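You operate a simulated robot arm through the tools that you are given. There is no shell and no other tool. Be economical: measure what you need, move in short steps, check, and stop when the job is done.

Carry out the task below with a simulated two-armed robot. There is one attempt and no reset: what you move stays moved.

TASK
Unplug the two wet hoses and dry them on the drip rack.
Fine: hold each hose while its plug comes out; plugs back in the plugs rack; hoses stand on the rack till dry.

Only the result counts: the job must be done as asked and must still hold three seconds after the hand-in. Knocking over, shifting, dropping, spilling or breaking anything else fails it.

THE ROBOT
Two 6-joint arms with two-finger parallel grippers on one trunk, on a base that drives. Base frame: it is fixed to the floor where the robot stands at the start and does not move with it; the origin is under the middle of the robot, x ahead of it, y to its left, z up; the surface under the hand at the start is at about z = 82. Readings come in cm, rad, newtons and seconds.
The left shoulder is at the start at [6, 18.7, 117.2], the right one opposite. With the tool pointing down near the work surface each hand reaches from about 16 to 60 cm from the robot's upright axis, wherever it stands, measured 20 degrees to its own side. Places, roughly: drip rack [40, 50, 80]; green plug (3x3x6 cm) [40, 0, 90]; orange plug (3x3x6 cm) [50, 10, 100]; top of the plugs rack [40, 0, 90]; white plug (3x3x6 cm) [50, -20, 100]. Payload 1.57 kg a hand.
The TCP of each hand is the grasp point between the finger pads, 3 cm short of the fingertips. In the tool frame z runs along the fingers and y along their closing line. The gripper opens to 11 cm. The fingers are 2.4 cm wide and 1.2 cm thick; the gripper's body (4.8 by 11.2 cm) begins 7.8 cm behind the TCP.
Orientation is told as [roll, pitch, yaw] about the base's x, y, z axes, in that order, counted from this pose: with the fingers straight down and closing along the base's y, the tool's x points along the base's -x, its y along +y and its z along -z.

THE INTERFACE
- The arms move only by the tool apply_moves. It takes "left_steps", "right_steps" or both (then of equal length, played together; a hand with none holds still); each is one flat list of numbers, 7 for each row, row after row: the shift along the base's x, y, z in cm, then the turn, a rotation vector about the base's x, y, z in rad, then the finger opening in cm, from 0 to 11. In form: [dx, dy, dz, ax, ay, az, jaw, dx, dy, dz, ax, ay, az, jaw, ...]. A call has 1 to 8 rows; each row shifts and turns the commanded pose from where the row before left it. Rows are played at 5 a second. More than 5 cm and 0.15 rad between two rows, or a gripper value outside its range, and nothing of the call is played. A pose out of reach is approached as far as the arm can. The call stops where the force on the tool passes 40 N (or 10 N more than at its start, if that is more) or the arm is blocked; 0.2 s more then pass. The fingers move at their own pace (about 15.3 cm/s each) and stop on an object; they squeeze with about 42 N. The grip force told is the motor's: it shows also when the fingers shut on nothing. Time passes only in rows, and 0.2 s behind the last, so rows that do not move let the fingers close. The reply holds the time, the measured pose of the TCP, the force on the tool along the base axes, the opening and the grip force, in the units named above and with some noise, with the torque about the TCP (base axes, N m) and any sound that the robot's microphone picked up.
- Cameras (640 x 400 px; columns grow to the right, rows downward): "scene" is now at [0.72, -1.23, 171.1]; the picture's right is [-0.15, -0.99, 0.00], its down [-0.84, 0.13, -0.53] and it looks along [0.52, -0.08, -0.85] (base axes); focal length 254 px, centre (320, 200). "left" rides on the left gripper at [7, -1.6, -14.1] in its tool frame; the picture's right is [0.23, 0.97, 0.00], its down [-0.86, 0.20, -0.48] and it looks along [-0.47, 0.11, 0.88] (tool axes); focal length 222 px, centre (320, 200). "right" rides on the right gripper at [7, 1.6, -14.1] in its tool frame; the picture's right is [-0.23, 0.97, 0.00], its down [-0.86, -0.20, -0.48] and it looks along [-0.47, -0.11, 0.88] (tool axes); focal length 222 px, centre (320, 200). There is no depth. A picture from a camera that has moved, and an enlarged one, comes with that camera's place and axes in the base frame and with its lens. The place of the scene camera against the robot may be out by one fixed shift of up to 1.2 cm in any direction.
- camera(camera): a new picture of that camera. It takes no simulated time.
- move_column(by): slides the trunk up (or, below 0, down) by that many cm; the arms and the scene camera ride with it, the base frame stays. It gives what a move gives, with no picture.
- drive_base(legs): drives the robot by 1 to 6 legs, each [ahead, left, turn to the left] in cm, cm and rad, along the robot's own axes; the way and the turn of a leg run together, so that a leg with both is an arc; at most 150 cm and 3.142 rad a leg. The arms and the cameras ride along, it lands a little off, and it stops where it bumps. It gives what a move gives.
- pan_tilt(pan, tilt): turns the head with the scene camera to pan (to the left, within 1.501 rad either way) and tilt (down, from -0.506 to 1.204), counted from straight ahead of the robot. It gives what a move gives.
- inspect(camera, box): a new picture of the part [left, top, right, bottom] of that camera's present view, enlarged. It takes no simulated time.
- job_done(): hands the job in; it is judged then, once.

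Work in short steps. Places have to be worked out from the pictures, the camera data and where the tool is seen: move nearer, look again, correct. Check each grasp and each placing, and mend what went wrong. You have 120 turns and 108 pictures in all, those below and enlarged ones among them. Open the grippers and draw the arms clear of the work before you hand the job in, unless the task says otherwise; then end with one line.

The tools are called after "Emit:" as name(argument=value, ...) on one line, values as JSON. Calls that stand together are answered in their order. apply_moves: Moves the arms, as the interface text tells. Its arguments: {"type":"object","properties":{"left_steps":{"type":"array","items":{"type":"number"}},"right_steps":{"type":"array","items":{"type":"number"}}},"required":[]} The other tools are called the same way: move_column (by) slides the trunk up or down; drive_base (legs) drives the base; pan_tilt (pan, tilt) turns the head that bears the scene camera; camera (camera) takes a picture; inspect (camera, box) takes an enlarged picture of a part of a camera's view; job_done () hands the job in.

At the start:

```text
time: 0.0
left_tcp_pos: [46.79, 30.88, 124.82]
left_ee_rot: [0.001, 0.0, 0.001]
left_ft_force: [-0.2, 0.9, 0.4]
left_ft_torque: [0.01, -0.02, 0.0]
left_opening: 11.0
left_finger_force: 0.2
right_tcp_pos: [45.76, -10.12, 124.86]
right_ee_rot: [-0.001, -0.001, 0.0]
right_ft_force: [-0.6, -0.5, 0.4]
right_ft_torque: [0.01, -0.04, 0.01]
right_opening: 11.01
right_finger_force: 0.0
trunk travel left (down, up): [-80.0, 19.0]
robot x, y, heading: [-0.05, 0.37, -0.001]
head pan, tilt: [-0.152, 1.016]
```

scene: 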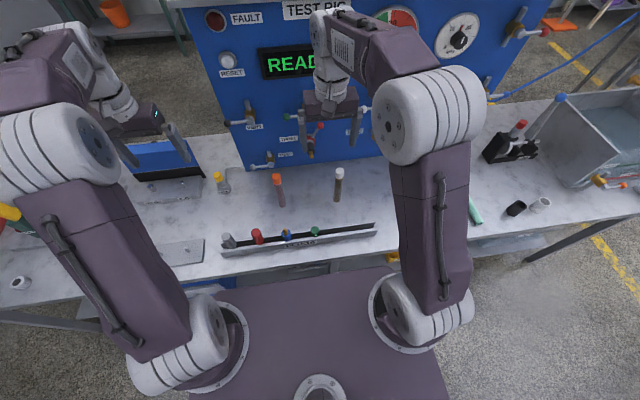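
right: 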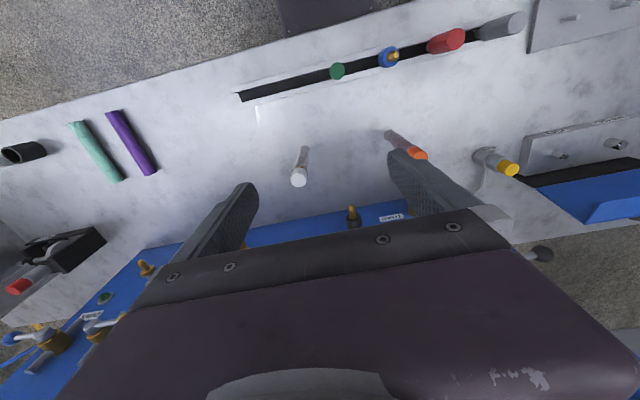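
left: 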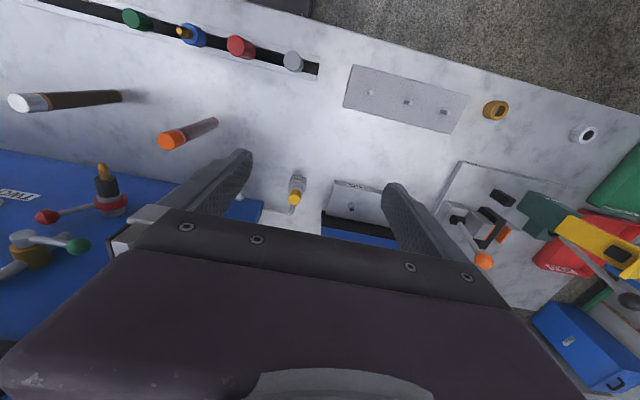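

The arms block part of the view, so I'll enlarge the work area to identify the hoses, plugs and racks.

Emit:
inspect(camera="scene", box=[190, 130, 400, 262])

Emit:
inspect(camera="left", box=[0, 0, 340, 212])

Emit:
inspect(camera="left", box=[240, 40, 640, 290])

Emit:
inspect(camera="right", box=[220, 0, 640, 262])

```text
3.03 times, centred on (295, 196) of scene
camera zoom: at [0.72, -1.23, 171.1], right [-0.15, -0.99, 0.0], down [-0.84, 0.13, -0.53], along [0.52, -0.08, -0.85], focal length 771 px, centre (396, 212)
```

zoom: 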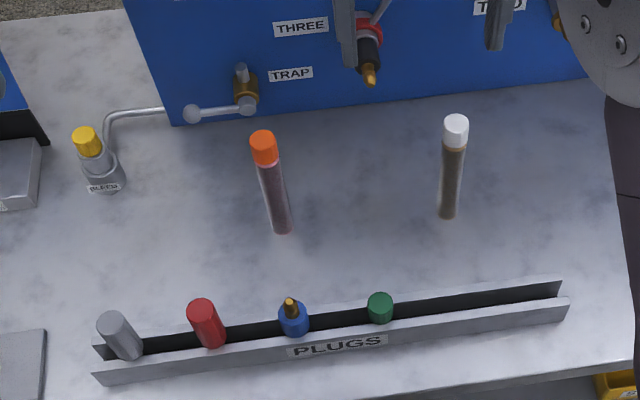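

```text
1.88 times, centred on (170, 106) of left
camera zoom: at [39.75, 29.38, 138.86], right [-0.23, 0.97, 0.0], down [0.86, 0.2, 0.48], along [0.47, 0.11, -0.88], focal length 418 px, centre (602, 377)
```

zoom: 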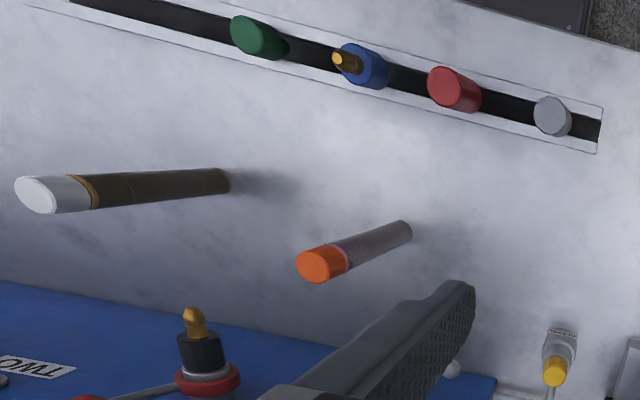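

```text
1.60 times, centred on (440, 165) of left
camera zoom: at [39.75, 29.38, 138.86], right [-0.23, 0.97, 0.0], down [0.86, 0.2, 0.48], along [0.47, 0.11, -0.88], focal length 355 px, centre (128, 256)
```

zoom: 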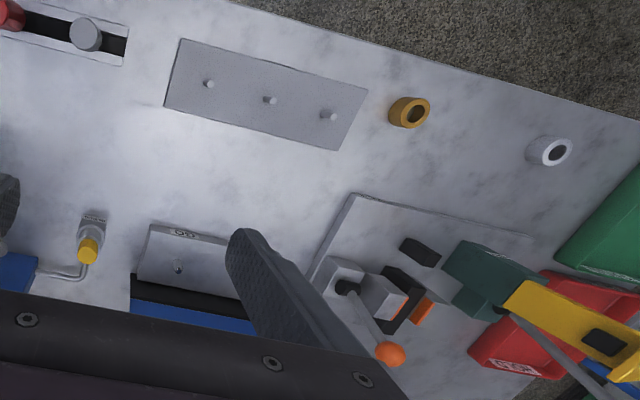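

```text
1.52 times, centred on (430, 131) of right
camera zoom: at [38.55, -8.61, 138.86], right [0.23, 0.97, 0.0], down [0.86, -0.2, 0.48], along [0.47, -0.11, -0.88], focal length 338 px, centre (152, 305)
```

zoom: 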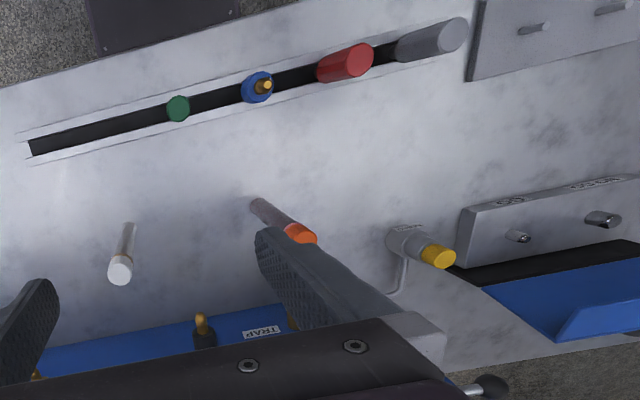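

The orange hose looks to be at about [54, 6] and the white one at about [54, -16]. Both stand on the table (z about 82), with plugs from z about 99 to 103. The drip rack pegs are near x = 40, y = 41/50/59. I'll tilt the left hand forward, staying high and short of the orange hose, then look.

Emit:
apply_moves(left_steps=[-0.35, -2.36, -1.6, 0, -0.15, 0, 11, -0.35, -2.36, -1.6, 0, -0.15, 0, 11, -0.35, -2.36, -1.6, 0, -0.15, 0, 11, -0.35, -2.36, -1.6, 0, -0.15, 0, 11, -0.35, -2.36, -1.6, 0, -0.15, 0, 11, -0.35, -2.36, -1.6, 0, -0.15, 0, 11, -0.35, -2.36, -1.6, 0, 0, -0.15, 11, -0.35, -2.36, -1.6, 0, 0, -0.15, 11])

Emit:
camera(camera="left")

Emit:
camera(camera="scene")

```text
time: 1.8
left_tcp_pos: [46.21, 12.49, 112.32]
left_ee_rot: [-0.004, -0.903, -0.298]
left_ft_force: [0.0, 0.6, -0.3]
left_ft_torque: [-0.01, 0.0, -0.01]
left_opening: 11.02
left_finger_force: 0.1
left hand out of reach, approached as far as the arm can: row 5, 6, 7
right_tcp_pos: [45.61, -10.05, 124.82]
right_ee_rot: [-0.001, 0.0, 0.0]
right_ft_force: [-0.2, -0.1, -0.1]
right_ft_torque: [0.02, 0.0, -0.01]
right_opening: 11.0
right_finger_force: 0.1
trunk travel left (down, up): [-80.0, 19.0]
robot x, y, heading: [-0.01, -0.15, -0.002]
head pan, tilt: [-0.152, 1.016]
```

```text
100 pictures are left
camera left: at [31.08, 15.69, 115.73], right [0.15, 0.97, -0.18], down [0.21, 0.15, 0.97], along [0.97, -0.19, -0.18], focal length 222 px, centre (320, 200)
```

left: 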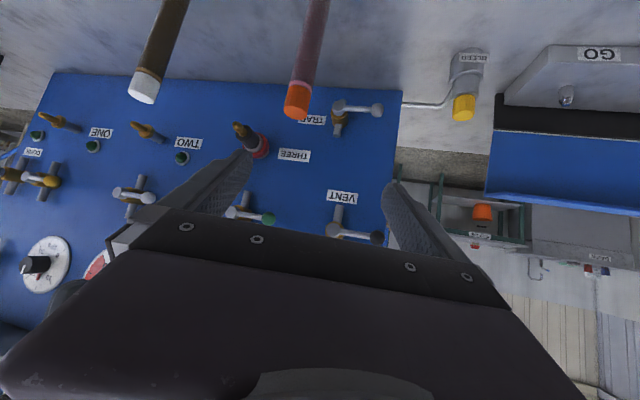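

```text
99 pictures are left
camera scene: at [0.69, -1.13, 171.1], right [-0.15, -0.99, 0.0], down [-0.84, 0.13, -0.53], along [0.52, -0.08, -0.85], focal length 254 px, centre (320, 200)
```

scene: 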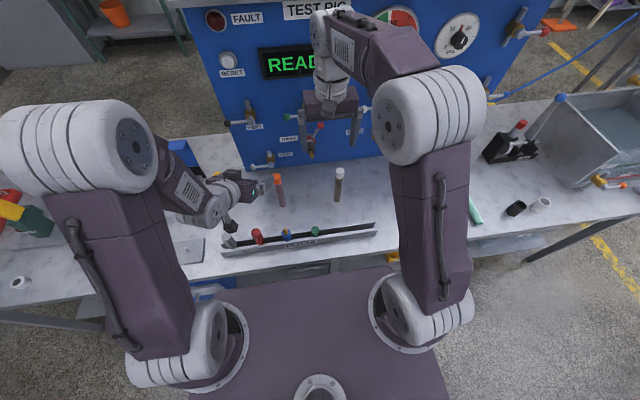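

The left view agrees with the hose at about [54.3, 6]. I'll lower the tilted left hand to a pre-grasp about 10 cm back from it.

Emit:
apply_moves(left_steps=[0.3, -1.1, -3.1, 0, 0, 0, 11, 0.3, -1.1, -3.1, 0, 0, 0, 11, 0.3, -1.1, -3.1, 0, 0, 0, 11, 0.3, -1.1, -2.6, 0, 0, 0, 11])

Emit:
camera(camera="left")

Emit:
camera(camera="right")

Emit:
inspect(camera="scene", box=[190, 130, 400, 262])

```text
time: 2.8
left_tcp_pos: [49.68, 7.7, 101.81]
left_ee_rot: [0.0, -0.892, -0.3]
left_ft_force: [0.2, -0.9, 0.5]
left_ft_torque: [0.0, -0.01, -0.01]
left_opening: 11.01
left_finger_force: 0.1
left hand out of reach, approached as far as the arm can: row 3, 4
right_tcp_pos: [45.84, -10.29, 124.68]
right_ee_rot: [0.0, 0.0, 0.0]
right_ft_force: [-0.1, 0.7, -0.4]
right_ft_torque: [-0.05, -0.01, 0.01]
right_opening: 11.02
right_finger_force: 0.1
trunk travel left (down, up): [-80.0, 19.0]
robot x, y, heading: [-0.1, 0.13, -0.001]
head pan, tilt: [-0.152, 1.016]
```

```text
98 pictures are left
camera left: at [34.42, 10.79, 105.29], right [0.15, 0.97, -0.18], down [0.22, 0.14, 0.97], along [0.96, -0.18, -0.19], focal length 222 px, centre (320, 200)
```

left: 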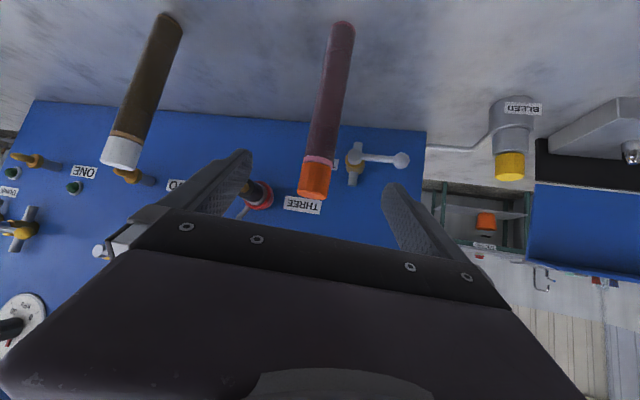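

```text
97 pictures are left
camera right: at [38.65, -8.68, 138.82], right [0.23, 0.97, 0.0], down [0.86, -0.2, 0.48], along [0.47, -0.11, -0.88], focal length 222 px, centre (320, 200)
```

right: 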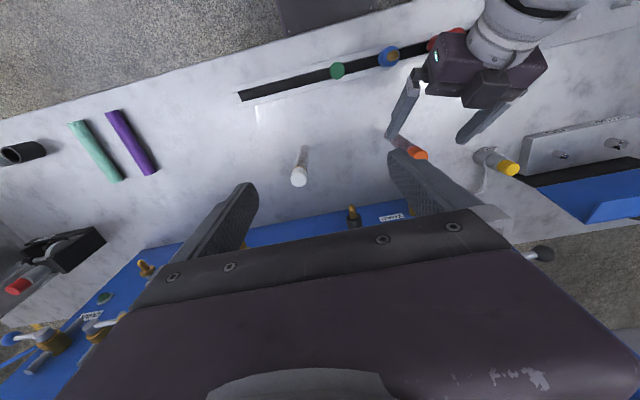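

```text
3.03 times, centred on (295, 196) of scene
camera zoom: at [0.85, -1.31, 171.1], right [-0.15, -0.99, 0.0], down [-0.84, 0.13, -0.53], along [0.52, -0.08, -0.85], focal length 771 px, centre (396, 212)
```

zoom: 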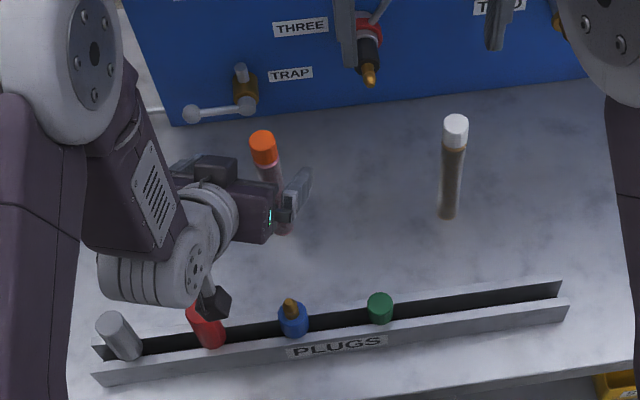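

The tilted arm is too folded this close in. I'll back the base up 12 cm for room, since everything is clear behind the hand.

Emit:
drive_base(legs=[[-12, 0, 0]])

```text
time: 4.0
left_tcp_pos: [37.58, 7.73, 101.91]
left_ee_rot: [-0.001, -0.893, -0.299]
left_ft_force: [-1.0, 0.4, 0.1]
left_ft_torque: [0.02, 0.02, 0.0]
left_opening: 11.02
left_finger_force: 0.0
right_tcp_pos: [33.86, -10.32, 124.69]
right_ee_rot: [0.0, 0.001, -0.001]
right_ft_force: [-0.1, -0.2, -0.5]
right_ft_torque: [-0.05, 0.02, -0.01]
right_opening: 11.0
right_finger_force: 0.1
trunk travel left (down, up): [-80.0, 19.0]
robot x, y, heading: [-11.8, -0.17, 0.001]
head pan, tilt: [-0.152, 1.016]
```

Now I'll move forward to the pre-grasp, about 10 cm back from the hose along the tool axis.

Emit:
apply_moves(left_steps=[3.1, 0.2, -0.8, 0, 0, 0, 11, 3.1, 0.2, -0.8, 0, 0, 0, 11, 3.0, 0.2, -0.8, 0, 0, 0, 11, 0, 0, 0, 0, 0, 0, 11])

Emit:
camera(camera="left")

Emit:
camera(camera="right")

```text
time: 5.0
left_tcp_pos: [46.78, 8.27, 99.46]
left_ee_rot: [0.0, -0.893, -0.301]
left_ft_force: [-0.2, -0.6, 0.1]
left_ft_torque: [-0.01, 0.0, 0.02]
left_opening: 11.01
left_finger_force: 0.0
right_tcp_pos: [33.73, -10.25, 124.76]
right_ee_rot: [0.001, 0.0, 0.0]
right_ft_force: [0.4, -0.1, 0.2]
right_ft_torque: [0.01, 0.04, -0.02]
right_opening: 11.04
right_finger_force: 0.0
trunk travel left (down, up): [-80.0, 19.0]
robot x, y, heading: [-12.17, -0.14, 0.001]
head pan, tilt: [-0.152, 1.016]
```

```text
95 pictures are left
camera left: at [31.48, 11.43, 102.9], right [0.15, 0.97, -0.18], down [0.22, 0.14, 0.97], along [0.96, -0.19, -0.19], focal length 222 px, centre (320, 200)
```

left: 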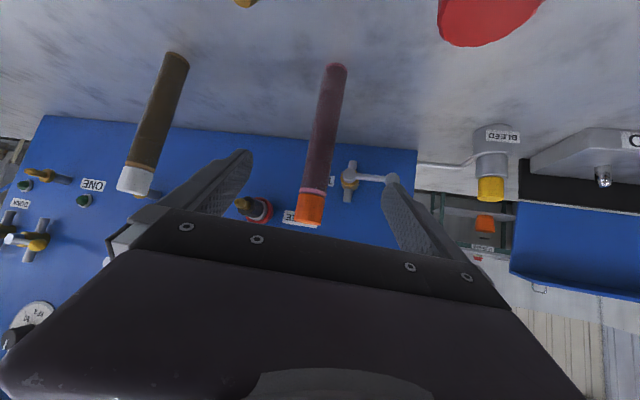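

```text
94 pictures are left
camera right: at [26.5, -8.65, 138.84], right [0.23, 0.97, 0.0], down [0.86, -0.2, 0.48], along [0.47, -0.11, -0.88], focal length 222 px, centre (320, 200)
```

right: 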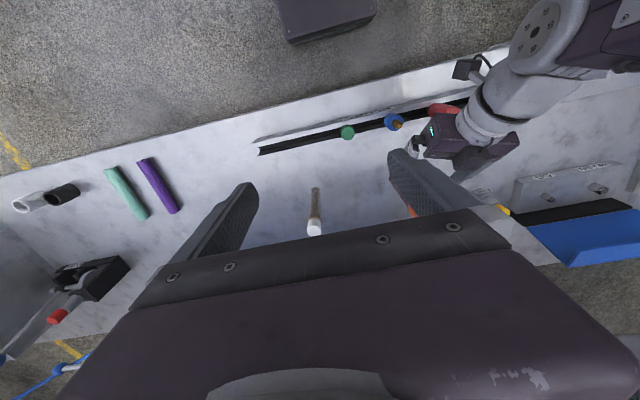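

The hose axis works out to about [54, 6.1], with the plug starting near z = 98. I'll advance with the fingers open around the hose at z about 95, then check before closing.

Emit:
apply_moves(left_steps=[1.5, -0.45, -0.9, 0, 0, 0, 11, 1.5, -0.45, -0.9, 0, 0, 0, 11, 1.5, -0.45, -0.9, 0, 0, 0, 11, 1.4, -0.45, -0.9, 0, 0, 0, 11, 1.3, -0.4, -0.9, 0, 0, 0, 11])

Emit:
camera(camera="left")

Emit:
inspect(camera="scene", box=[220, 90, 400, 200])

```text
time: 6.2
left_tcp_pos: [53.92, 6.05, 94.83]
left_ee_rot: [0.0, -0.893, -0.301]
left_ft_force: [0.3, 0.5, 1.2]
left_ft_torque: [0.01, 0.01, 0.0]
left_opening: 11.01
left_finger_force: 0.2
right_tcp_pos: [33.72, -10.27, 124.67]
right_ee_rot: [0.001, 0.0, 0.001]
right_ft_force: [0.5, 0.6, 1.0]
right_ft_torque: [0.03, 0.03, -0.02]
right_opening: 11.02
right_finger_force: 0.0
trunk travel left (down, up): [-80.0, 19.0]
robot x, y, heading: [-11.79, 0.07, 0.002]
head pan, tilt: [-0.152, 1.016]
```

```text
93 pictures are left
camera left: at [38.74, 9.19, 98.44], right [0.15, 0.97, -0.18], down [0.22, 0.14, 0.97], along [0.96, -0.19, -0.19], focal length 222 px, centre (320, 200)
```

left: 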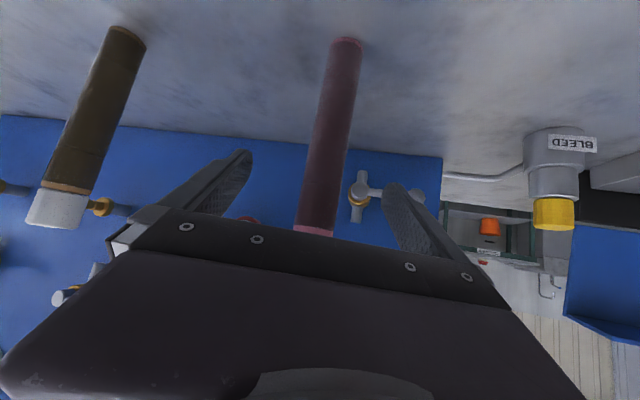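

```text
3.56 times, centred on (310, 145) of scene
camera zoom: at [-11.28, -1.24, 171.1], right [-0.15, -0.99, 0.0], down [-0.84, 0.13, -0.53], along [0.52, -0.08, -0.85], focal length 904 px, centre (356, 396)
```

zoom: 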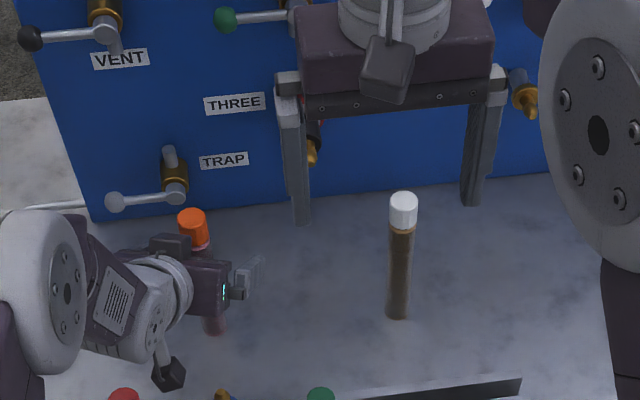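

The hose is centred between the fingers at the TCP, so I'll close the left gripper on it.

Emit:
apply_moves(left_steps=[0, 0, 0, 0, 0, 0, 6, 0, 0, 0, 0, 0, 0, 4, 0, 0, 0, 0, 0, 0, 2, 0, 0, 0, 0, 0, 0, 1.5, 0, 0, 0, 0, 0, 0, 1])

Emit:
camera(camera="left")

```text
time: 7.4
left_tcp_pos: [53.93, 6.07, 95.03]
left_ee_rot: [0.0, -0.894, -0.299]
left_ft_force: [0.4, 1.4, 0.0]
left_ft_torque: [0.12, -0.09, 0.04]
left_opening: 2.88
left_finger_force: 38.1
right_tcp_pos: [33.6, -10.2, 124.74]
right_ee_rot: [0.0, -0.002, 0.002]
right_ft_force: [0.4, 0.2, -0.5]
right_ft_torque: [0.02, 0.03, 0.0]
right_opening: 11.0
right_finger_force: 0.1
trunk travel left (down, up): [-80.0, 19.0]
robot x, y, heading: [-11.82, 0.02, 0.005]
head pan, tilt: [-0.152, 1.016]
```

```text
91 pictures are left
camera left: at [38.7, 9.23, 98.46], right [0.15, 0.97, -0.18], down [0.22, 0.14, 0.97], along [0.96, -0.19, -0.19], focal length 222 px, centre (320, 200)
```

left: 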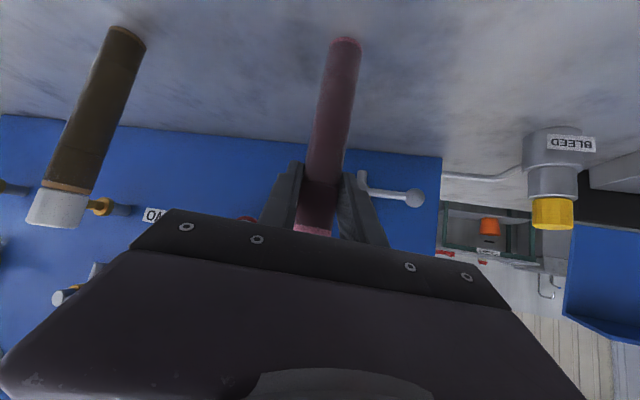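

The hose is held (2.9 cm across). Next I'll bring the right hand above the orange plug.

Emit:
apply_moves(right_steps=[3.4, 2.7, -2.1, 0, 0, 0, 11, 3.4, 2.7, -2.1, 0, 0, 0, 11, 3.4, 2.7, -2.1, 0, 0, 0, 11, 3.4, 2.7, -2.1, 0, 0, 0, 11, 3.4, 2.7, -2.1, 0, 0, 0, 11, 3.4, 2.7, -2.1, 0, 0, 0, 11, 0, 0, 0, 0, 0, 0, 11])

Emit:
camera(camera="right")

Emit:
camera(camera="scene")

```text
time: 9.0
left_tcp_pos: [53.83, 6.12, 94.92]
left_ee_rot: [0.0, -0.893, -0.301]
left_ft_force: [5.6, 3.6, -13.6]
left_ft_torque: [-1.25, -2.37, -0.58]
left_opening: 2.88
left_finger_force: 38.7
right_tcp_pos: [43.39, 1.57, 110.86]
right_ee_rot: [0.001, -0.005, 0.0]
right_ft_force: [-3.3, -4.7, 21.0]
right_ft_torque: [1.2, 0.33, 0.24]
right_opening: 10.59
right_finger_force: 0.0
right hand out of reach, approached as far as the arm can: row 3, 4, 5, 6
trunk travel left (down, up): [-80.0, 19.0]
robot x, y, heading: [-12.15, 0.12, -0.003]
head pan, tilt: [-0.152, 1.016]
```

```text
90 pictures are left
camera right: at [36.14, 3.1, 124.98], right [0.23, 0.97, 0.0], down [0.85, -0.2, 0.48], along [0.47, -0.11, -0.88], focal length 222 px, centre (320, 200)
```

right: 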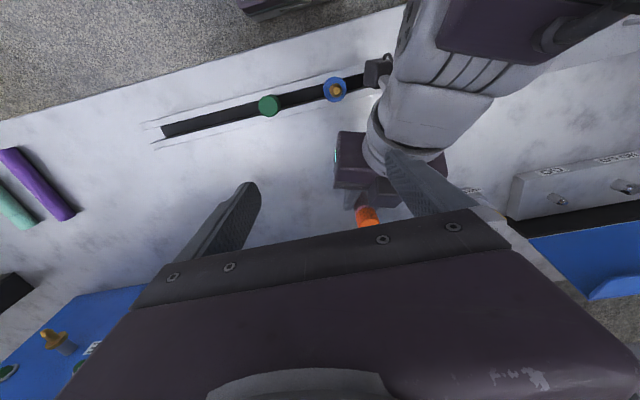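

```text
89 pictures are left
camera scene: at [-11.45, -1.31, 171.11], right [-0.15, -0.99, 0.0], down [-0.84, 0.13, -0.53], along [0.52, -0.08, -0.85], focal length 254 px, centre (320, 200)
```

scene: 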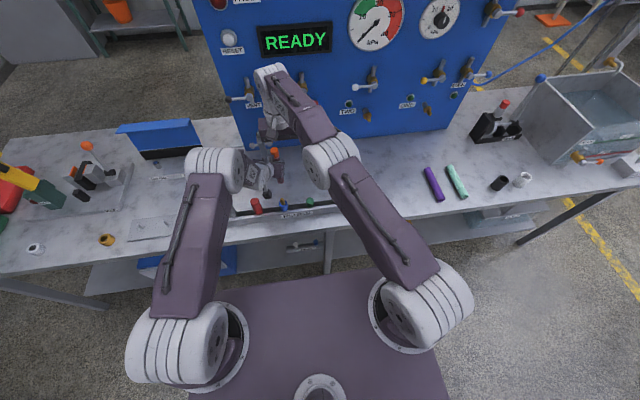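

The right fingers touched the left wrist, and the plug is out of the right hand's reach from here. I'll back the right hand off first, then carry the held hose to a better spot with the left arm coming in from the side.

Emit:
apply_moves(right_steps=[0, 0, 4, 0, 0, 0, 11, 0, 0, 4, 0, 0, 0, 11, -2, -4, 2, 0, 0, 0, 11, -2, -4, 0, 0, 0, 0, 11, -2, -4, 0, 0, 0, 0, 11, 0, -4, 0, 0, 0, 0, 11])

Emit:
camera(camera="right")

Emit:
camera(camera="left")

```text
time: 10.4
left_tcp_pos: [53.83, 6.06, 95.0]
left_ee_rot: [0.001, -0.891, -0.301]
left_ft_force: [-0.3, -0.1, 0.2]
left_ft_torque: [-0.08, 0.01, -0.01]
left_opening: 2.88
left_finger_force: 38.7
right_tcp_pos: [42.69, -3.43, 119.9]
right_ee_rot: [0.001, 0.002, -0.001]
right_ft_force: [1.2, -0.3, 0.0]
right_ft_torque: [0.02, 0.01, 0.01]
right_opening: 11.02
right_finger_force: 0.3
right hand out of reach, approached as far as the arm can: row 1, 2, 3, 4, 5, 6
trunk travel left (down, up): [-80.0, 19.0]
robot x, y, heading: [-12.07, 0.08, 0.002]
head pan, tilt: [-0.152, 1.016]
```

```text
88 pictures are left
camera right: at [35.44, -1.83, 133.89], right [0.23, 0.97, 0.0], down [0.86, -0.2, 0.48], along [0.46, -0.11, -0.88], focal length 222 px, centre (320, 200)
```

right: 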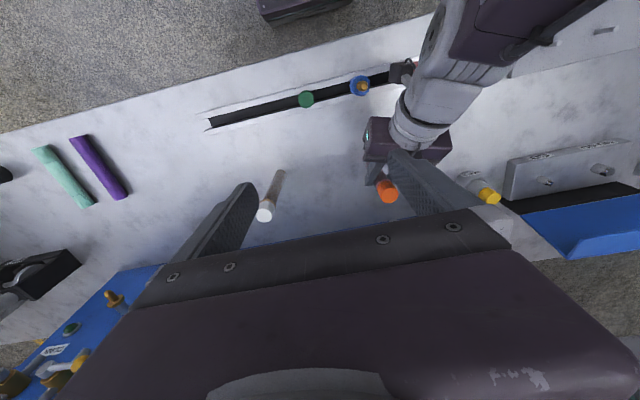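

```text
87 pictures are left
camera left: at [38.69, 9.17, 98.47], right [0.15, 0.97, -0.18], down [0.22, 0.14, 0.97], along [0.96, -0.19, -0.19], focal length 222 px, centre (320, 200)
```

left: 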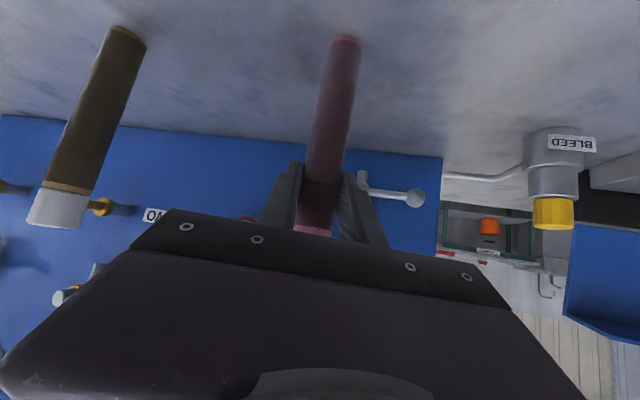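

The right command is still past its reach, so I'll pull it back into range and aside. At the same time the left will lift the hose 5 cm, swing its yaw round to the left, and bring the hose toward [45, 3].

Emit:
apply_moves(right_steps=[-4, 0, 0, 0, 0, 0, 11, -4, -2, 0, 0, 0, 0, 11, -4, -4, 0, 0, 0, 0, 11, 0, -3, 0, 0, 0, 0, 11, 0, 0, 0, 0, 0, 0, 11], left_steps=[0, 0, 1.7, 0, 0, 0, 1, 0, 0, 1.7, 0, 0, 0, 1, 0, 0, 1.7, 0, 0, 0, 1, -1, 0, 0, 0, 0, -0.14, 1, -1, 0, 0, 0, 0, -0.14, 1])

Emit:
camera(camera="right")

Emit:
camera(camera="left")

```text
refused: row 3 steps farther than a row can; nothing moved
```

```text
86 pictures are left
camera right: at [35.44, -1.83, 133.89], right [0.23, 0.97, 0.0], down [0.86, -0.2, 0.48], along [0.46, -0.11, -0.88], focal length 222 px, centre (320, 200)
```

right: 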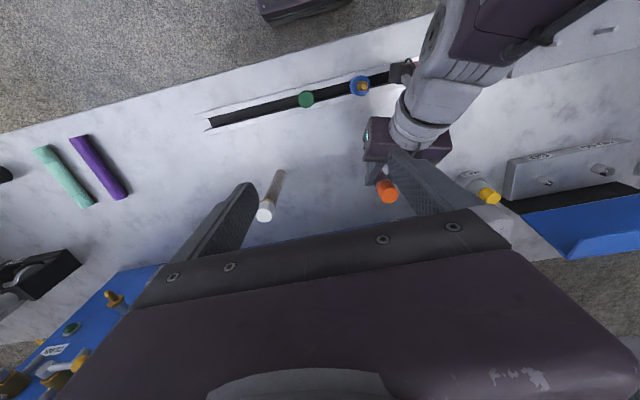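

```text
85 pictures are left
camera left: at [38.69, 9.17, 98.47], right [0.15, 0.97, -0.18], down [0.22, 0.14, 0.97], along [0.96, -0.19, -0.19], focal length 222 px, centre (320, 200)
```

left: 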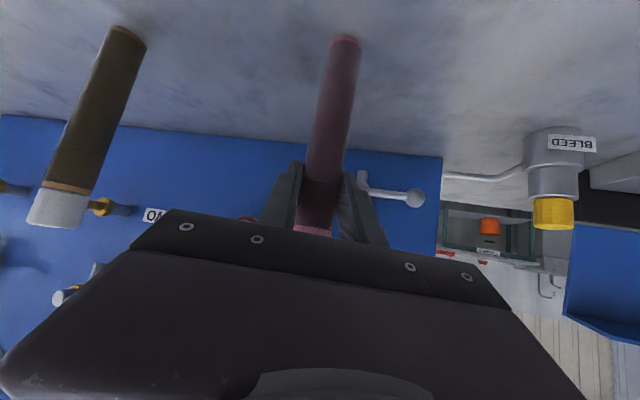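

One row was too long and the call was refused, so I'll resend it with shorter rows.

Emit:
apply_moves(right_steps=[-4, 0, 0, 0, 0, 0, 11, -4, -2, 0, 0, 0, 0, 11, -3, -3.5, 0, 0, 0, 0, 11, 0, -3, 0, 0, 0, 0, 11, 0, 0, 0, 0, 0, 0, 11], left_steps=[0, 0, 1.7, 0, 0, 0, 1, 0, 0, 1.7, 0, 0, 0, 1, 0, 0, 1.7, 0, 0, 0, 1, -1, 0, 0, 0, 0, -0.14, 1, -1, 0, 0, 0, 0, -0.14, 1])

Emit:
camera(camera="left")

```text
time: 11.6
left_tcp_pos: [51.84, 6.21, 100.21]
left_ee_rot: [-0.004, -0.893, -0.579]
left_ft_force: [0.9, 0.3, -1.3]
left_ft_torque: [0.0, 0.01, -0.01]
left_opening: 2.89
left_finger_force: 39.4
right_tcp_pos: [43.06, -5.03, 119.87]
right_ee_rot: [-0.002, 0.003, -0.001]
right_ft_force: [0.1, 0.9, 0.3]
right_ft_torque: [-0.02, -0.03, 0.01]
right_opening: 10.99
right_finger_force: 0.1
right hand out of reach, approached as far as the arm can: row 1, 2, 3, 4
trunk travel left (down, up): [-80.0, 19.0]
robot x, y, heading: [-12.11, -0.03, 0.004]
head pan, tilt: [-0.152, 1.016]
```

```text
84 pictures are left
camera left: at [38.08, 13.4, 103.57], right [0.41, 0.89, -0.18], down [0.25, 0.08, 0.97], along [0.88, -0.44, -0.19], focal length 222 px, centre (320, 200)
```

left: 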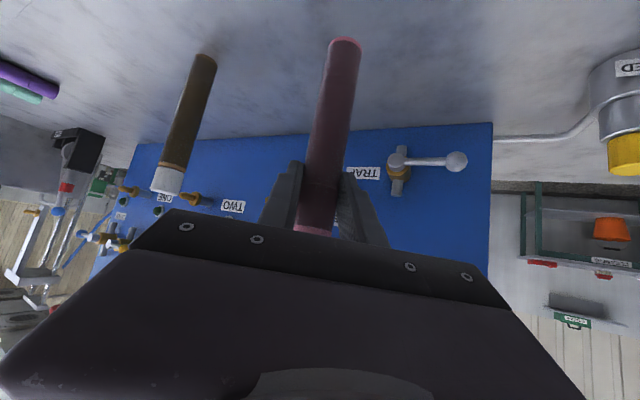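

The hose is lifted and held. The right hand hasn't followed its commands, so I'll test it with a few moves and let them settle.

Emit:
apply_moves(right_steps=[-4, 0, 0, 0, 0, 0, 11, -4, 0, 0, 0, 0, 0, 11, 0, 0, 0, 0, 0, 0, 11, 0, 0, 0, 0, 0, 0, 11])

```text
time: 12.6
left_tcp_pos: [51.84, 6.07, 100.12]
left_ee_rot: [0.0, -0.891, -0.581]
left_ft_force: [0.4, -0.7, 0.1]
left_ft_torque: [0.01, -0.01, -0.01]
left_opening: 2.89
left_finger_force: 38.9
right_tcp_pos: [43.0, -5.14, 119.92]
right_ee_rot: [-0.003, 0.003, 0.0]
right_ft_force: [-0.4, 0.9, -0.8]
right_ft_torque: [-0.01, 0.01, -0.01]
right_opening: 10.99
right_finger_force: 0.1
right hand out of reach, approached as far as the arm can: row 1, 2
trunk travel left (down, up): [-80.0, 19.0]
robot x, y, heading: [-11.88, 0.03, -0.0]
head pan, tilt: [-0.152, 1.016]
```

The right arm won't move back along x. I'll try a different direction: straight down a little and to the right.

Emit:
apply_moves(right_steps=[0, -4, 0, 0, 0, 0, 11, 0, -4, 0, 0, 0, 0, 11, 4, 0, 0, 0, 0, 0, 11, 4, 0, 0, 0, 0, 0, 11, 4, 0, 0, 0, 0, 0, 11])

Emit:
camera(camera="scene")

```text
time: 13.8
left_tcp_pos: [51.88, 6.03, 100.07]
left_ee_rot: [0.001, -0.892, -0.581]
left_ft_force: [0.0, -1.0, -1.2]
left_ft_torque: [0.0, 0.02, 0.0]
left_opening: 2.86
left_finger_force: 38.8
right_tcp_pos: [44.82, -12.22, 120.11]
right_ee_rot: [0.0, 0.001, -0.001]
right_ft_force: [0.4, 0.8, -0.3]
right_ft_torque: [0.03, -0.07, -0.01]
right_opening: 11.01
right_finger_force: 0.1
right hand out of reach, approached as far as the arm can: row 1, 2, 3, 4, 5
trunk travel left (down, up): [-80.0, 19.0]
robot x, y, heading: [-11.8, 0.19, 0.005]
head pan, tilt: [-0.152, 1.016]
```

```text
83 pictures are left
camera scene: at [-11.33, -1.29, 171.1], right [-0.15, -0.99, 0.0], down [-0.84, 0.13, -0.53], along [0.52, -0.08, -0.85], focal length 254 px, centre (320, 200)
```

scene: 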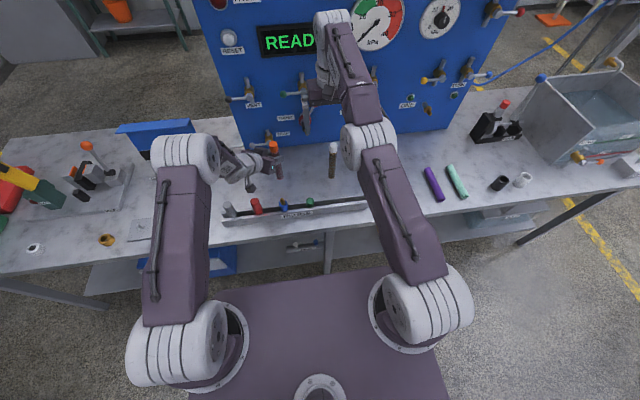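

The right arm looks stretched straight, which makes backing off along its length hard. I'll tilt the wrist while moving down and back to un-straighten the elbow.

Emit:
apply_moves(right_steps=[-2, -2, -2, 0, -0.14, 0, 11, -2, -2, -2, 0, -0.14, 0, 11, -2, -2, -2, 0, -0.14, 0, 11, 0, 0, 0, 0, 0, 0, 11, 0, 0, 0, 0, 0, 0, 11])

```text
time: 15.0
left_tcp_pos: [51.81, 5.96, 100.06]
left_ee_rot: [0.0, -0.892, -0.582]
left_ft_force: [-0.3, -0.3, -0.9]
left_ft_torque: [0.02, 0.01, -0.02]
left_opening: 2.87
left_finger_force: 38.6
right_tcp_pos: [44.59, -12.06, 120.08]
right_ee_rot: [0.0, 0.0, 0.0]
right_ft_force: [0.4, -0.3, -0.1]
right_ft_torque: [-0.02, 0.0, -0.02]
right_opening: 11.0
right_finger_force: 0.0
right hand out of reach, approached as far as the arm can: row 1, 2, 3
trunk travel left (down, up): [-80.0, 19.0]
robot x, y, heading: [-12.08, -0.27, 0.004]
head pan, tilt: [-0.152, 1.016]
```

That gave no movement. I'll try single-axis steps: straight down first, then back.

Emit:
apply_moves(right_steps=[0, 0, -2, 0, 0, 0, 11, 0, 0, -2, 0, 0, 0, 11, 0, 0, -2, 0, 0, 0, 11])

Emit:
apply_moves(right_steps=[0, -4, 0, 0, 0, 0, 11, 0, -4, 0, 0, 0, 0, 11, -2, 0, 0, 0, 0, 0, 11])

```text
time: 15.8
left_tcp_pos: [51.85, 5.99, 100.2]
left_ee_rot: [-0.001, -0.892, -0.579]
left_ft_force: [-0.1, 0.1, -2.1]
left_ft_torque: [0.01, -0.01, -0.02]
left_opening: 2.88
left_finger_force: 38.6
right_tcp_pos: [45.97, -11.99, 114.2]
right_ee_rot: [0.0, 0.004, 0.0]
right_ft_force: [-0.4, -0.2, 0.4]
right_ft_torque: [-0.04, -0.01, 0.01]
right_opening: 10.99
right_finger_force: 0.1
right hand out of reach, approached as far as the arm can: row 1, 2, 3
trunk travel left (down, up): [-80.0, 19.0]
robot x, y, heading: [-12.15, 0.11, 0.002]
head pan, tilt: [-0.152, 1.016]
```

```text
time: 16.6
left_tcp_pos: [51.94, 6.28, 100.17]
left_ee_rot: [-0.002, -0.893, -0.579]
left_ft_force: [-0.4, -0.2, -1.1]
left_ft_torque: [-0.02, -0.01, -0.01]
left_opening: 2.86
left_finger_force: 38.3
right_tcp_pos: [46.35, -19.77, 114.4]
right_ee_rot: [-0.002, 0.002, 0.001]
right_ft_force: [-0.9, -0.9, 0.0]
right_ft_torque: [0.01, -0.01, 0.0]
right_opening: 11.0
right_finger_force: 0.1
right hand out of reach, approached as far as the arm can: row 1, 3
trunk travel left (down, up): [-80.0, 19.0]
robot x, y, heading: [-12.23, 0.2, -0.004]
head pan, tilt: [-0.152, 1.016]
```

Sideways and vertical steps work, but larger inward steps fail at the straight-arm limit. I'll try small inward steps to bend the elbow gradually.

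Emit:
apply_moves(right_steps=[-0.2, 0, 0, 0, 0, 0, 11, -0.3, 0, 0, 0, 0, 0, 11, -0.5, 0, 0, 0, 0, 0, 11, -1, 0, 0, 0, 0, 0, 11, -1.5, 0, 0, 0, 0, 0, 11, -2, 0, 0, 0, 0, 0, 11, -3, 0, 0, 0, 0, 0, 11])

```text
time: 18.2
left_tcp_pos: [51.89, 5.95, 100.15]
left_ee_rot: [0.001, -0.892, -0.58]
left_ft_force: [0.0, 0.3, -1.2]
left_ft_torque: [0.03, 0.0, -0.01]
left_opening: 2.87
left_finger_force: 38.8
right_tcp_pos: [46.37, -19.93, 114.77]
right_ee_rot: [-0.001, 0.001, 0.0]
right_ft_force: [0.4, 0.5, 0.9]
right_ft_torque: [-0.03, -0.01, 0.02]
right_opening: 11.01
right_finger_force: 0.1
right hand out of reach, approached as far as the arm can: row 2, 3, 4, 5, 6, 7
trunk travel left (down, up): [-80.0, 19.0]
robot x, y, heading: [-11.91, 0.11, 0.003]
head pan, tilt: [-0.152, 1.016]
```

I'll test a pure wrist tilt in small steps to see whether that frees the elbow.

Emit:
apply_moves(right_steps=[0, 0, 0, 0, -0.1, 0, 11, 0, 0, 0, 0, -0.1, 0, 11, 0, 0, 0, 0, -0.1, 0, 11, 0, 0, 0, 0, -0.1, 0, 11])

Emit:
apply_moves(right_steps=[0, 0, -4, 0, 0, 0, 11, 0, 0, -4, 0, 0, 0, 11, 0, -4, 0, 0, 0, 0, 11, 0, -4, 0, 0, 0, 0, 11])

```text
time: 19.2
left_tcp_pos: [51.78, 5.97, 100.06]
left_ee_rot: [0.001, -0.892, -0.58]
left_ft_force: [-0.6, 0.4, -1.7]
left_ft_torque: [0.01, 0.02, 0.02]
left_opening: 2.88
left_finger_force: 38.7
right_tcp_pos: [55.36, -20.28, 118.74]
right_ee_rot: [0.001, -0.399, 0.0]
right_ft_force: [0.0, -0.2, 0.7]
right_ft_torque: [-0.02, -0.01, -0.02]
right_opening: 11.0
right_finger_force: 0.0
right hand out of reach, approached as far as the arm can: row 1, 2, 3, 4
trunk travel left (down, up): [-80.0, 19.0]
robot x, y, heading: [-11.89, 0.02, -0.001]
head pan, tilt: [-0.152, 1.016]
```

```text
time: 20.2
left_tcp_pos: [51.73, 5.88, 100.18]
left_ee_rot: [0.002, -0.891, -0.581]
left_ft_force: [-0.4, -1.0, -0.8]
left_ft_torque: [0.0, -0.02, 0.03]
left_opening: 2.86
left_finger_force: 39.3
right_tcp_pos: [56.17, -28.25, 111.03]
right_ee_rot: [0.0, -0.4, 0.0]
right_ft_force: [-0.2, -0.2, 0.2]
right_ft_torque: [0.02, -0.03, -0.01]
right_opening: 10.99
right_finger_force: 0.1
right hand out of reach, approached as far as the arm can: row 1, 2, 4
trunk travel left (down, up): [-80.0, 19.0]
robot x, y, heading: [-12.34, 0.31, -0.001]
head pan, tilt: [-0.152, 1.016]
```

The elbow is straight, and only motions around the shoulder work. I'll try moving straight up, which may bend the elbow the other way.

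Emit:
apply_moves(right_steps=[0, 0, 4, 0, 0, 0, 11, 0, 0, 4, 0, 0, 0, 11, -1, 0, 0, 0, 0, 0, 11])

Emit:
camera(camera="scene")

```text
time: 21.0
left_tcp_pos: [51.87, 6.1, 100.1]
left_ee_rot: [0.001, -0.893, -0.579]
left_ft_force: [-0.3, 0.2, -1.6]
left_ft_torque: [-0.01, -0.01, -0.01]
left_opening: 2.91
left_finger_force: 38.6
right_tcp_pos: [53.53, -27.91, 118.6]
right_ee_rot: [-0.001, -0.399, 0.001]
right_ft_force: [0.1, 0.1, 0.4]
right_ft_torque: [-0.01, -0.03, -0.03]
right_opening: 11.02
right_finger_force: 0.1
right hand out of reach, approached as far as the arm can: row 1, 2
trunk travel left (down, up): [-80.0, 19.0]
robot x, y, heading: [-11.97, -0.07, 0.0]
head pan, tilt: [-0.152, 1.016]
```

```text
82 pictures are left
camera scene: at [-11.37, -1.17, 171.09], right [-0.15, -0.99, 0.0], down [-0.84, 0.13, -0.53], along [0.52, -0.08, -0.85], focal length 254 px, centre (320, 200)
```

scene: 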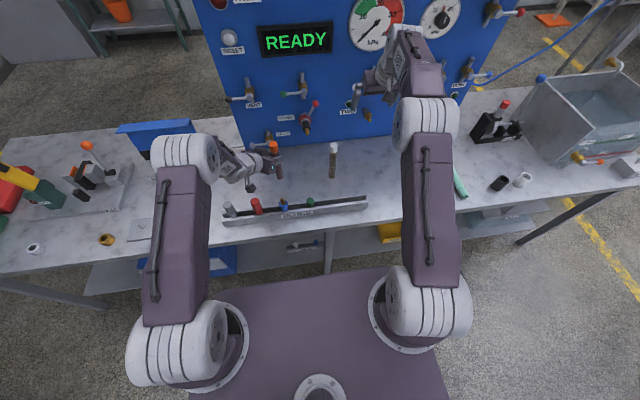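

The last 1 cm inward row was accepted, so I'll continue inward in 1 cm steps.

Emit:
apply_moves(right_steps=[-1, 0, 0, 0, 0, 0, 11, -1, 0, 0, 0, 0, 0, 11, -1.5, 0, 0, 0, 0, 0, 11, -2, 0, 0, 0, 0, 0, 11])

```text
time: 22.0
left_tcp_pos: [51.82, 6.1, 100.18]
left_ee_rot: [0.0, -0.893, -0.58]
left_ft_force: [0.5, 0.2, -0.3]
left_ft_torque: [-0.02, 0.05, -0.01]
left_opening: 2.88
left_finger_force: 38.3
right_tcp_pos: [47.94, -27.88, 118.64]
right_ee_rot: [-0.001, -0.401, 0.002]
right_ft_force: [0.2, -0.2, -0.8]
right_ft_torque: [0.02, 0.0, 0.0]
right_opening: 11.01
right_finger_force: 0.0
trunk travel left (down, up): [-80.0, 19.0]
robot x, y, heading: [-12.01, -0.02, 0.004]
head pan, tilt: [-0.152, 1.016]
```

The right arm is free again. The left will carry the hose to about [45, -4] (staying lifted), while the right matches the left's yaw (so the closing lines are parallel) and waits nearby with a narrower opening.

Emit:
apply_moves(left_steps=[-1.15, -1.65, 0, 0, 0, 0, 1, -1.15, -1.65, 0, 0, 0, 0, 1, -1.15, -1.65, 0, 0, 0, 0, 1, -1.15, -1.65, 0, 0, 0, 0, 1, -1.15, -1.65, 0, 0, 0, 0, 1, -1.1, -1.65, 0, 0, 0, 0, 1, 0, 0, 0, 0, 0, 0, 1], right_steps=[-1, 1, -0.8, 0, 0.1, 0, 6, -1, 1, -0.8, 0, 0, -0.116, 6, -1, 1, -0.8, 0, 0, -0.116, 6, -1, 1, -0.8, 0, 0, -0.116, 6, -1, 1, -0.8, 0, 0, -0.116, 6, -1, 1, -0.8, 0, 0, -0.116, 6, 0, 0, 0, 0, 0, 0, 6])

Emit:
camera(camera="scene")

Emit:
camera(camera="right")

```text
time: 23.6
left_tcp_pos: [45.15, -3.85, 100.1]
left_ee_rot: [0.001, -0.892, -0.583]
left_ft_force: [-0.6, 0.5, -1.5]
left_ft_torque: [0.02, 0.01, 0.03]
left_opening: 2.91
left_finger_force: 38.7
right_tcp_pos: [42.01, -22.03, 113.75]
right_ee_rot: [0.001, -0.301, -0.581]
right_ft_force: [0.9, -0.6, 0.0]
right_ft_torque: [-0.01, 0.03, -0.01]
right_opening: 6.01
right_finger_force: 0.0
trunk travel left (down, up): [-80.0, 19.0]
robot x, y, heading: [-11.84, -0.03, 0.001]
head pan, tilt: [-0.152, 1.016]
```

```text
81 pictures are left
camera scene: at [-11.28, -1.24, 171.1], right [-0.15, -0.99, 0.0], down [-0.84, 0.13, -0.53], along [0.52, -0.08, -0.85], focal length 254 px, centre (320, 200)
```

scene: 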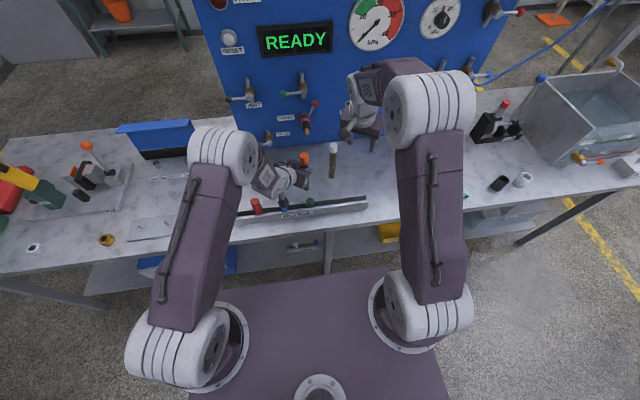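

```text
80 pictures are left
camera right: at [33.69, -14.73, 125.15], right [0.72, 0.69, 0.07], down [0.46, -0.54, 0.71], along [0.53, -0.48, -0.7], focal length 222 px, centre (320, 200)
```

right: 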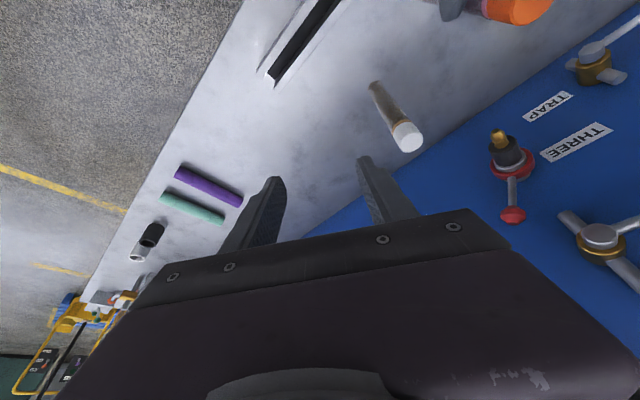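

Both hands are where commanded. I'll move the right hand sideways toward a point above the orange plug, in two halves.

Emit:
apply_moves(right_steps=[0.6, 3, 0, 0, 0, 0, 6, 0.6, 3, 0, 0, 0, 0, 6, 0.6, 3, 0, 0, 0, 0, 6, 0.6, 3, 0, 0, 0, 0, 6, 0, 0, 0, 0, 0, 0, 6])

Emit:
camera(camera="right")

Emit:
inspect(camera="scene", box=[230, 90, 430, 215])

```text
time: 24.8
left_tcp_pos: [45.02, -3.91, 100.06]
left_ee_rot: [0.0, -0.892, -0.581]
left_ft_force: [-0.2, 0.6, -0.6]
left_ft_torque: [0.01, 0.02, -0.01]
left_opening: 2.9
left_finger_force: 38.7
right_tcp_pos: [44.4, -10.01, 113.77]
right_ee_rot: [0.0, -0.299, -0.581]
right_ft_force: [-0.5, -0.7, 0.0]
right_ft_torque: [-0.01, -0.02, 0.0]
right_opening: 5.99
right_finger_force: 0.0
trunk travel left (down, up): [-80.0, 19.0]
robot x, y, heading: [-12.01, 0.06, -0.002]
head pan, tilt: [-0.152, 1.016]
```

```text
79 pictures are left
camera right: at [36.05, -2.82, 125.1], right [0.72, 0.69, 0.07], down [0.46, -0.54, 0.71], along [0.53, -0.48, -0.7], focal length 222 px, centre (320, 200)
```

right: 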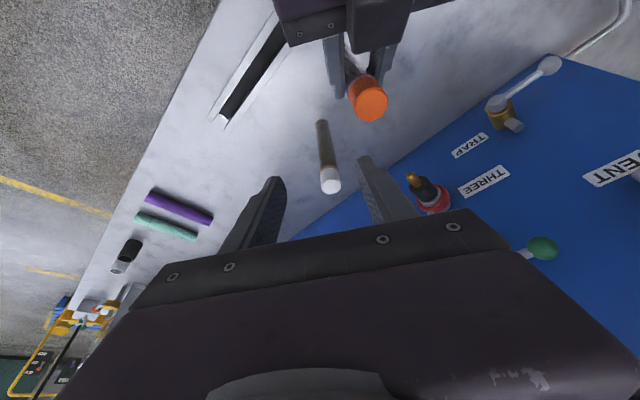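

```text
3.20 times, centred on (330, 152) of scene
camera zoom: at [-11.34, -1.3, 171.1], right [-0.15, -0.99, 0.0], down [-0.84, 0.13, -0.53], along [0.52, -0.08, -0.85], focal length 814 px, centre (288, 352)
```

zoom: 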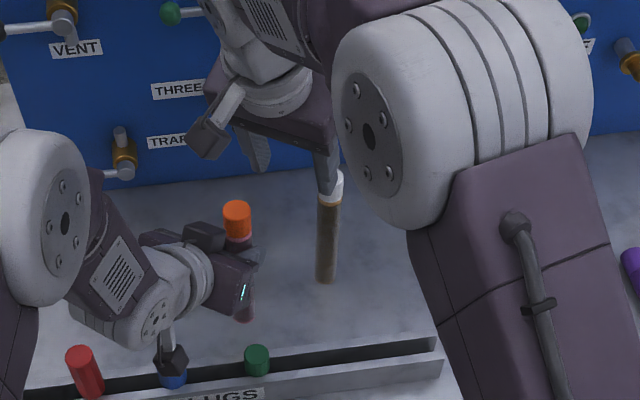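

The orange plug is seen at about [45, -4.2], top at z about 107. I'll move the right hand to directly above it and look.

Emit:
apply_moves(right_steps=[0.2, 2, 0, 0, 0, 0, 6, 0.2, 2, 0, 0, 0, 0, 6, 0.2, 1.9, 0, 0, 0, 0, 6, 0, 0, 0, 0, 0, 0, 6])

Emit:
camera(camera="right")

Emit:
camera(camera="left")

Emit:
inspect(camera="scene", box=[230, 90, 430, 215])

```text
time: 25.8
left_tcp_pos: [45.03, -3.78, 100.13]
left_ee_rot: [0.001, -0.891, -0.581]
left_ft_force: [-0.6, 0.0, -0.7]
left_ft_torque: [0.02, -0.01, 0.0]
left_opening: 2.88
left_finger_force: 38.3
right_tcp_pos: [45.05, -3.96, 113.75]
right_ee_rot: [0.002, -0.3, -0.579]
right_ft_force: [0.1, 0.8, -0.8]
right_ft_torque: [-0.01, 0.02, 0.02]
right_opening: 6.02
right_finger_force: 0.1
trunk travel left (down, up): [-80.0, 19.0]
robot x, y, heading: [-12.2, 0.13, -0.001]
head pan, tilt: [-0.152, 1.016]
```

```text
77 pictures are left
camera right: at [36.59, 3.09, 125.19], right [0.72, 0.7, 0.07], down [0.46, -0.54, 0.71], along [0.53, -0.48, -0.7], focal length 222 px, centre (320, 200)
```

right: 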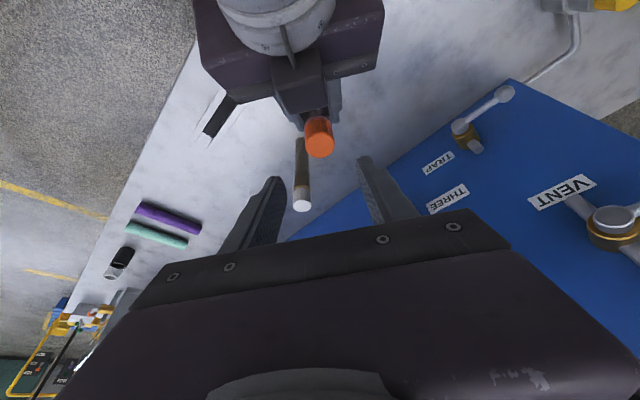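

```text
76 pictures are left
camera left: at [31.28, 3.43, 103.51], right [0.42, 0.89, -0.18], down [0.25, 0.08, 0.97], along [0.88, -0.44, -0.19], focal length 222 px, centre (320, 200)
```

left: 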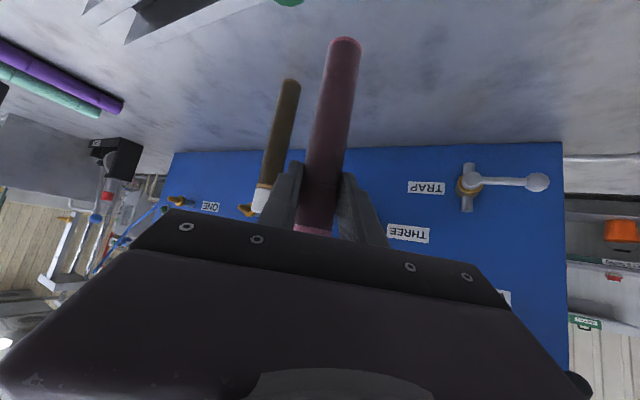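

```text
3.20 times, centred on (330, 152) of scene
camera zoom: at [-11.33, -1.24, 171.1], right [-0.15, -0.99, 0.0], down [-0.84, 0.13, -0.53], along [0.52, -0.08, -0.85], focal length 814 px, centre (288, 352)
```

zoom: 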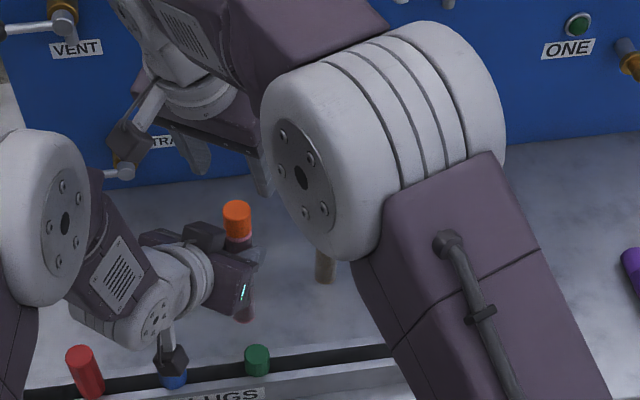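

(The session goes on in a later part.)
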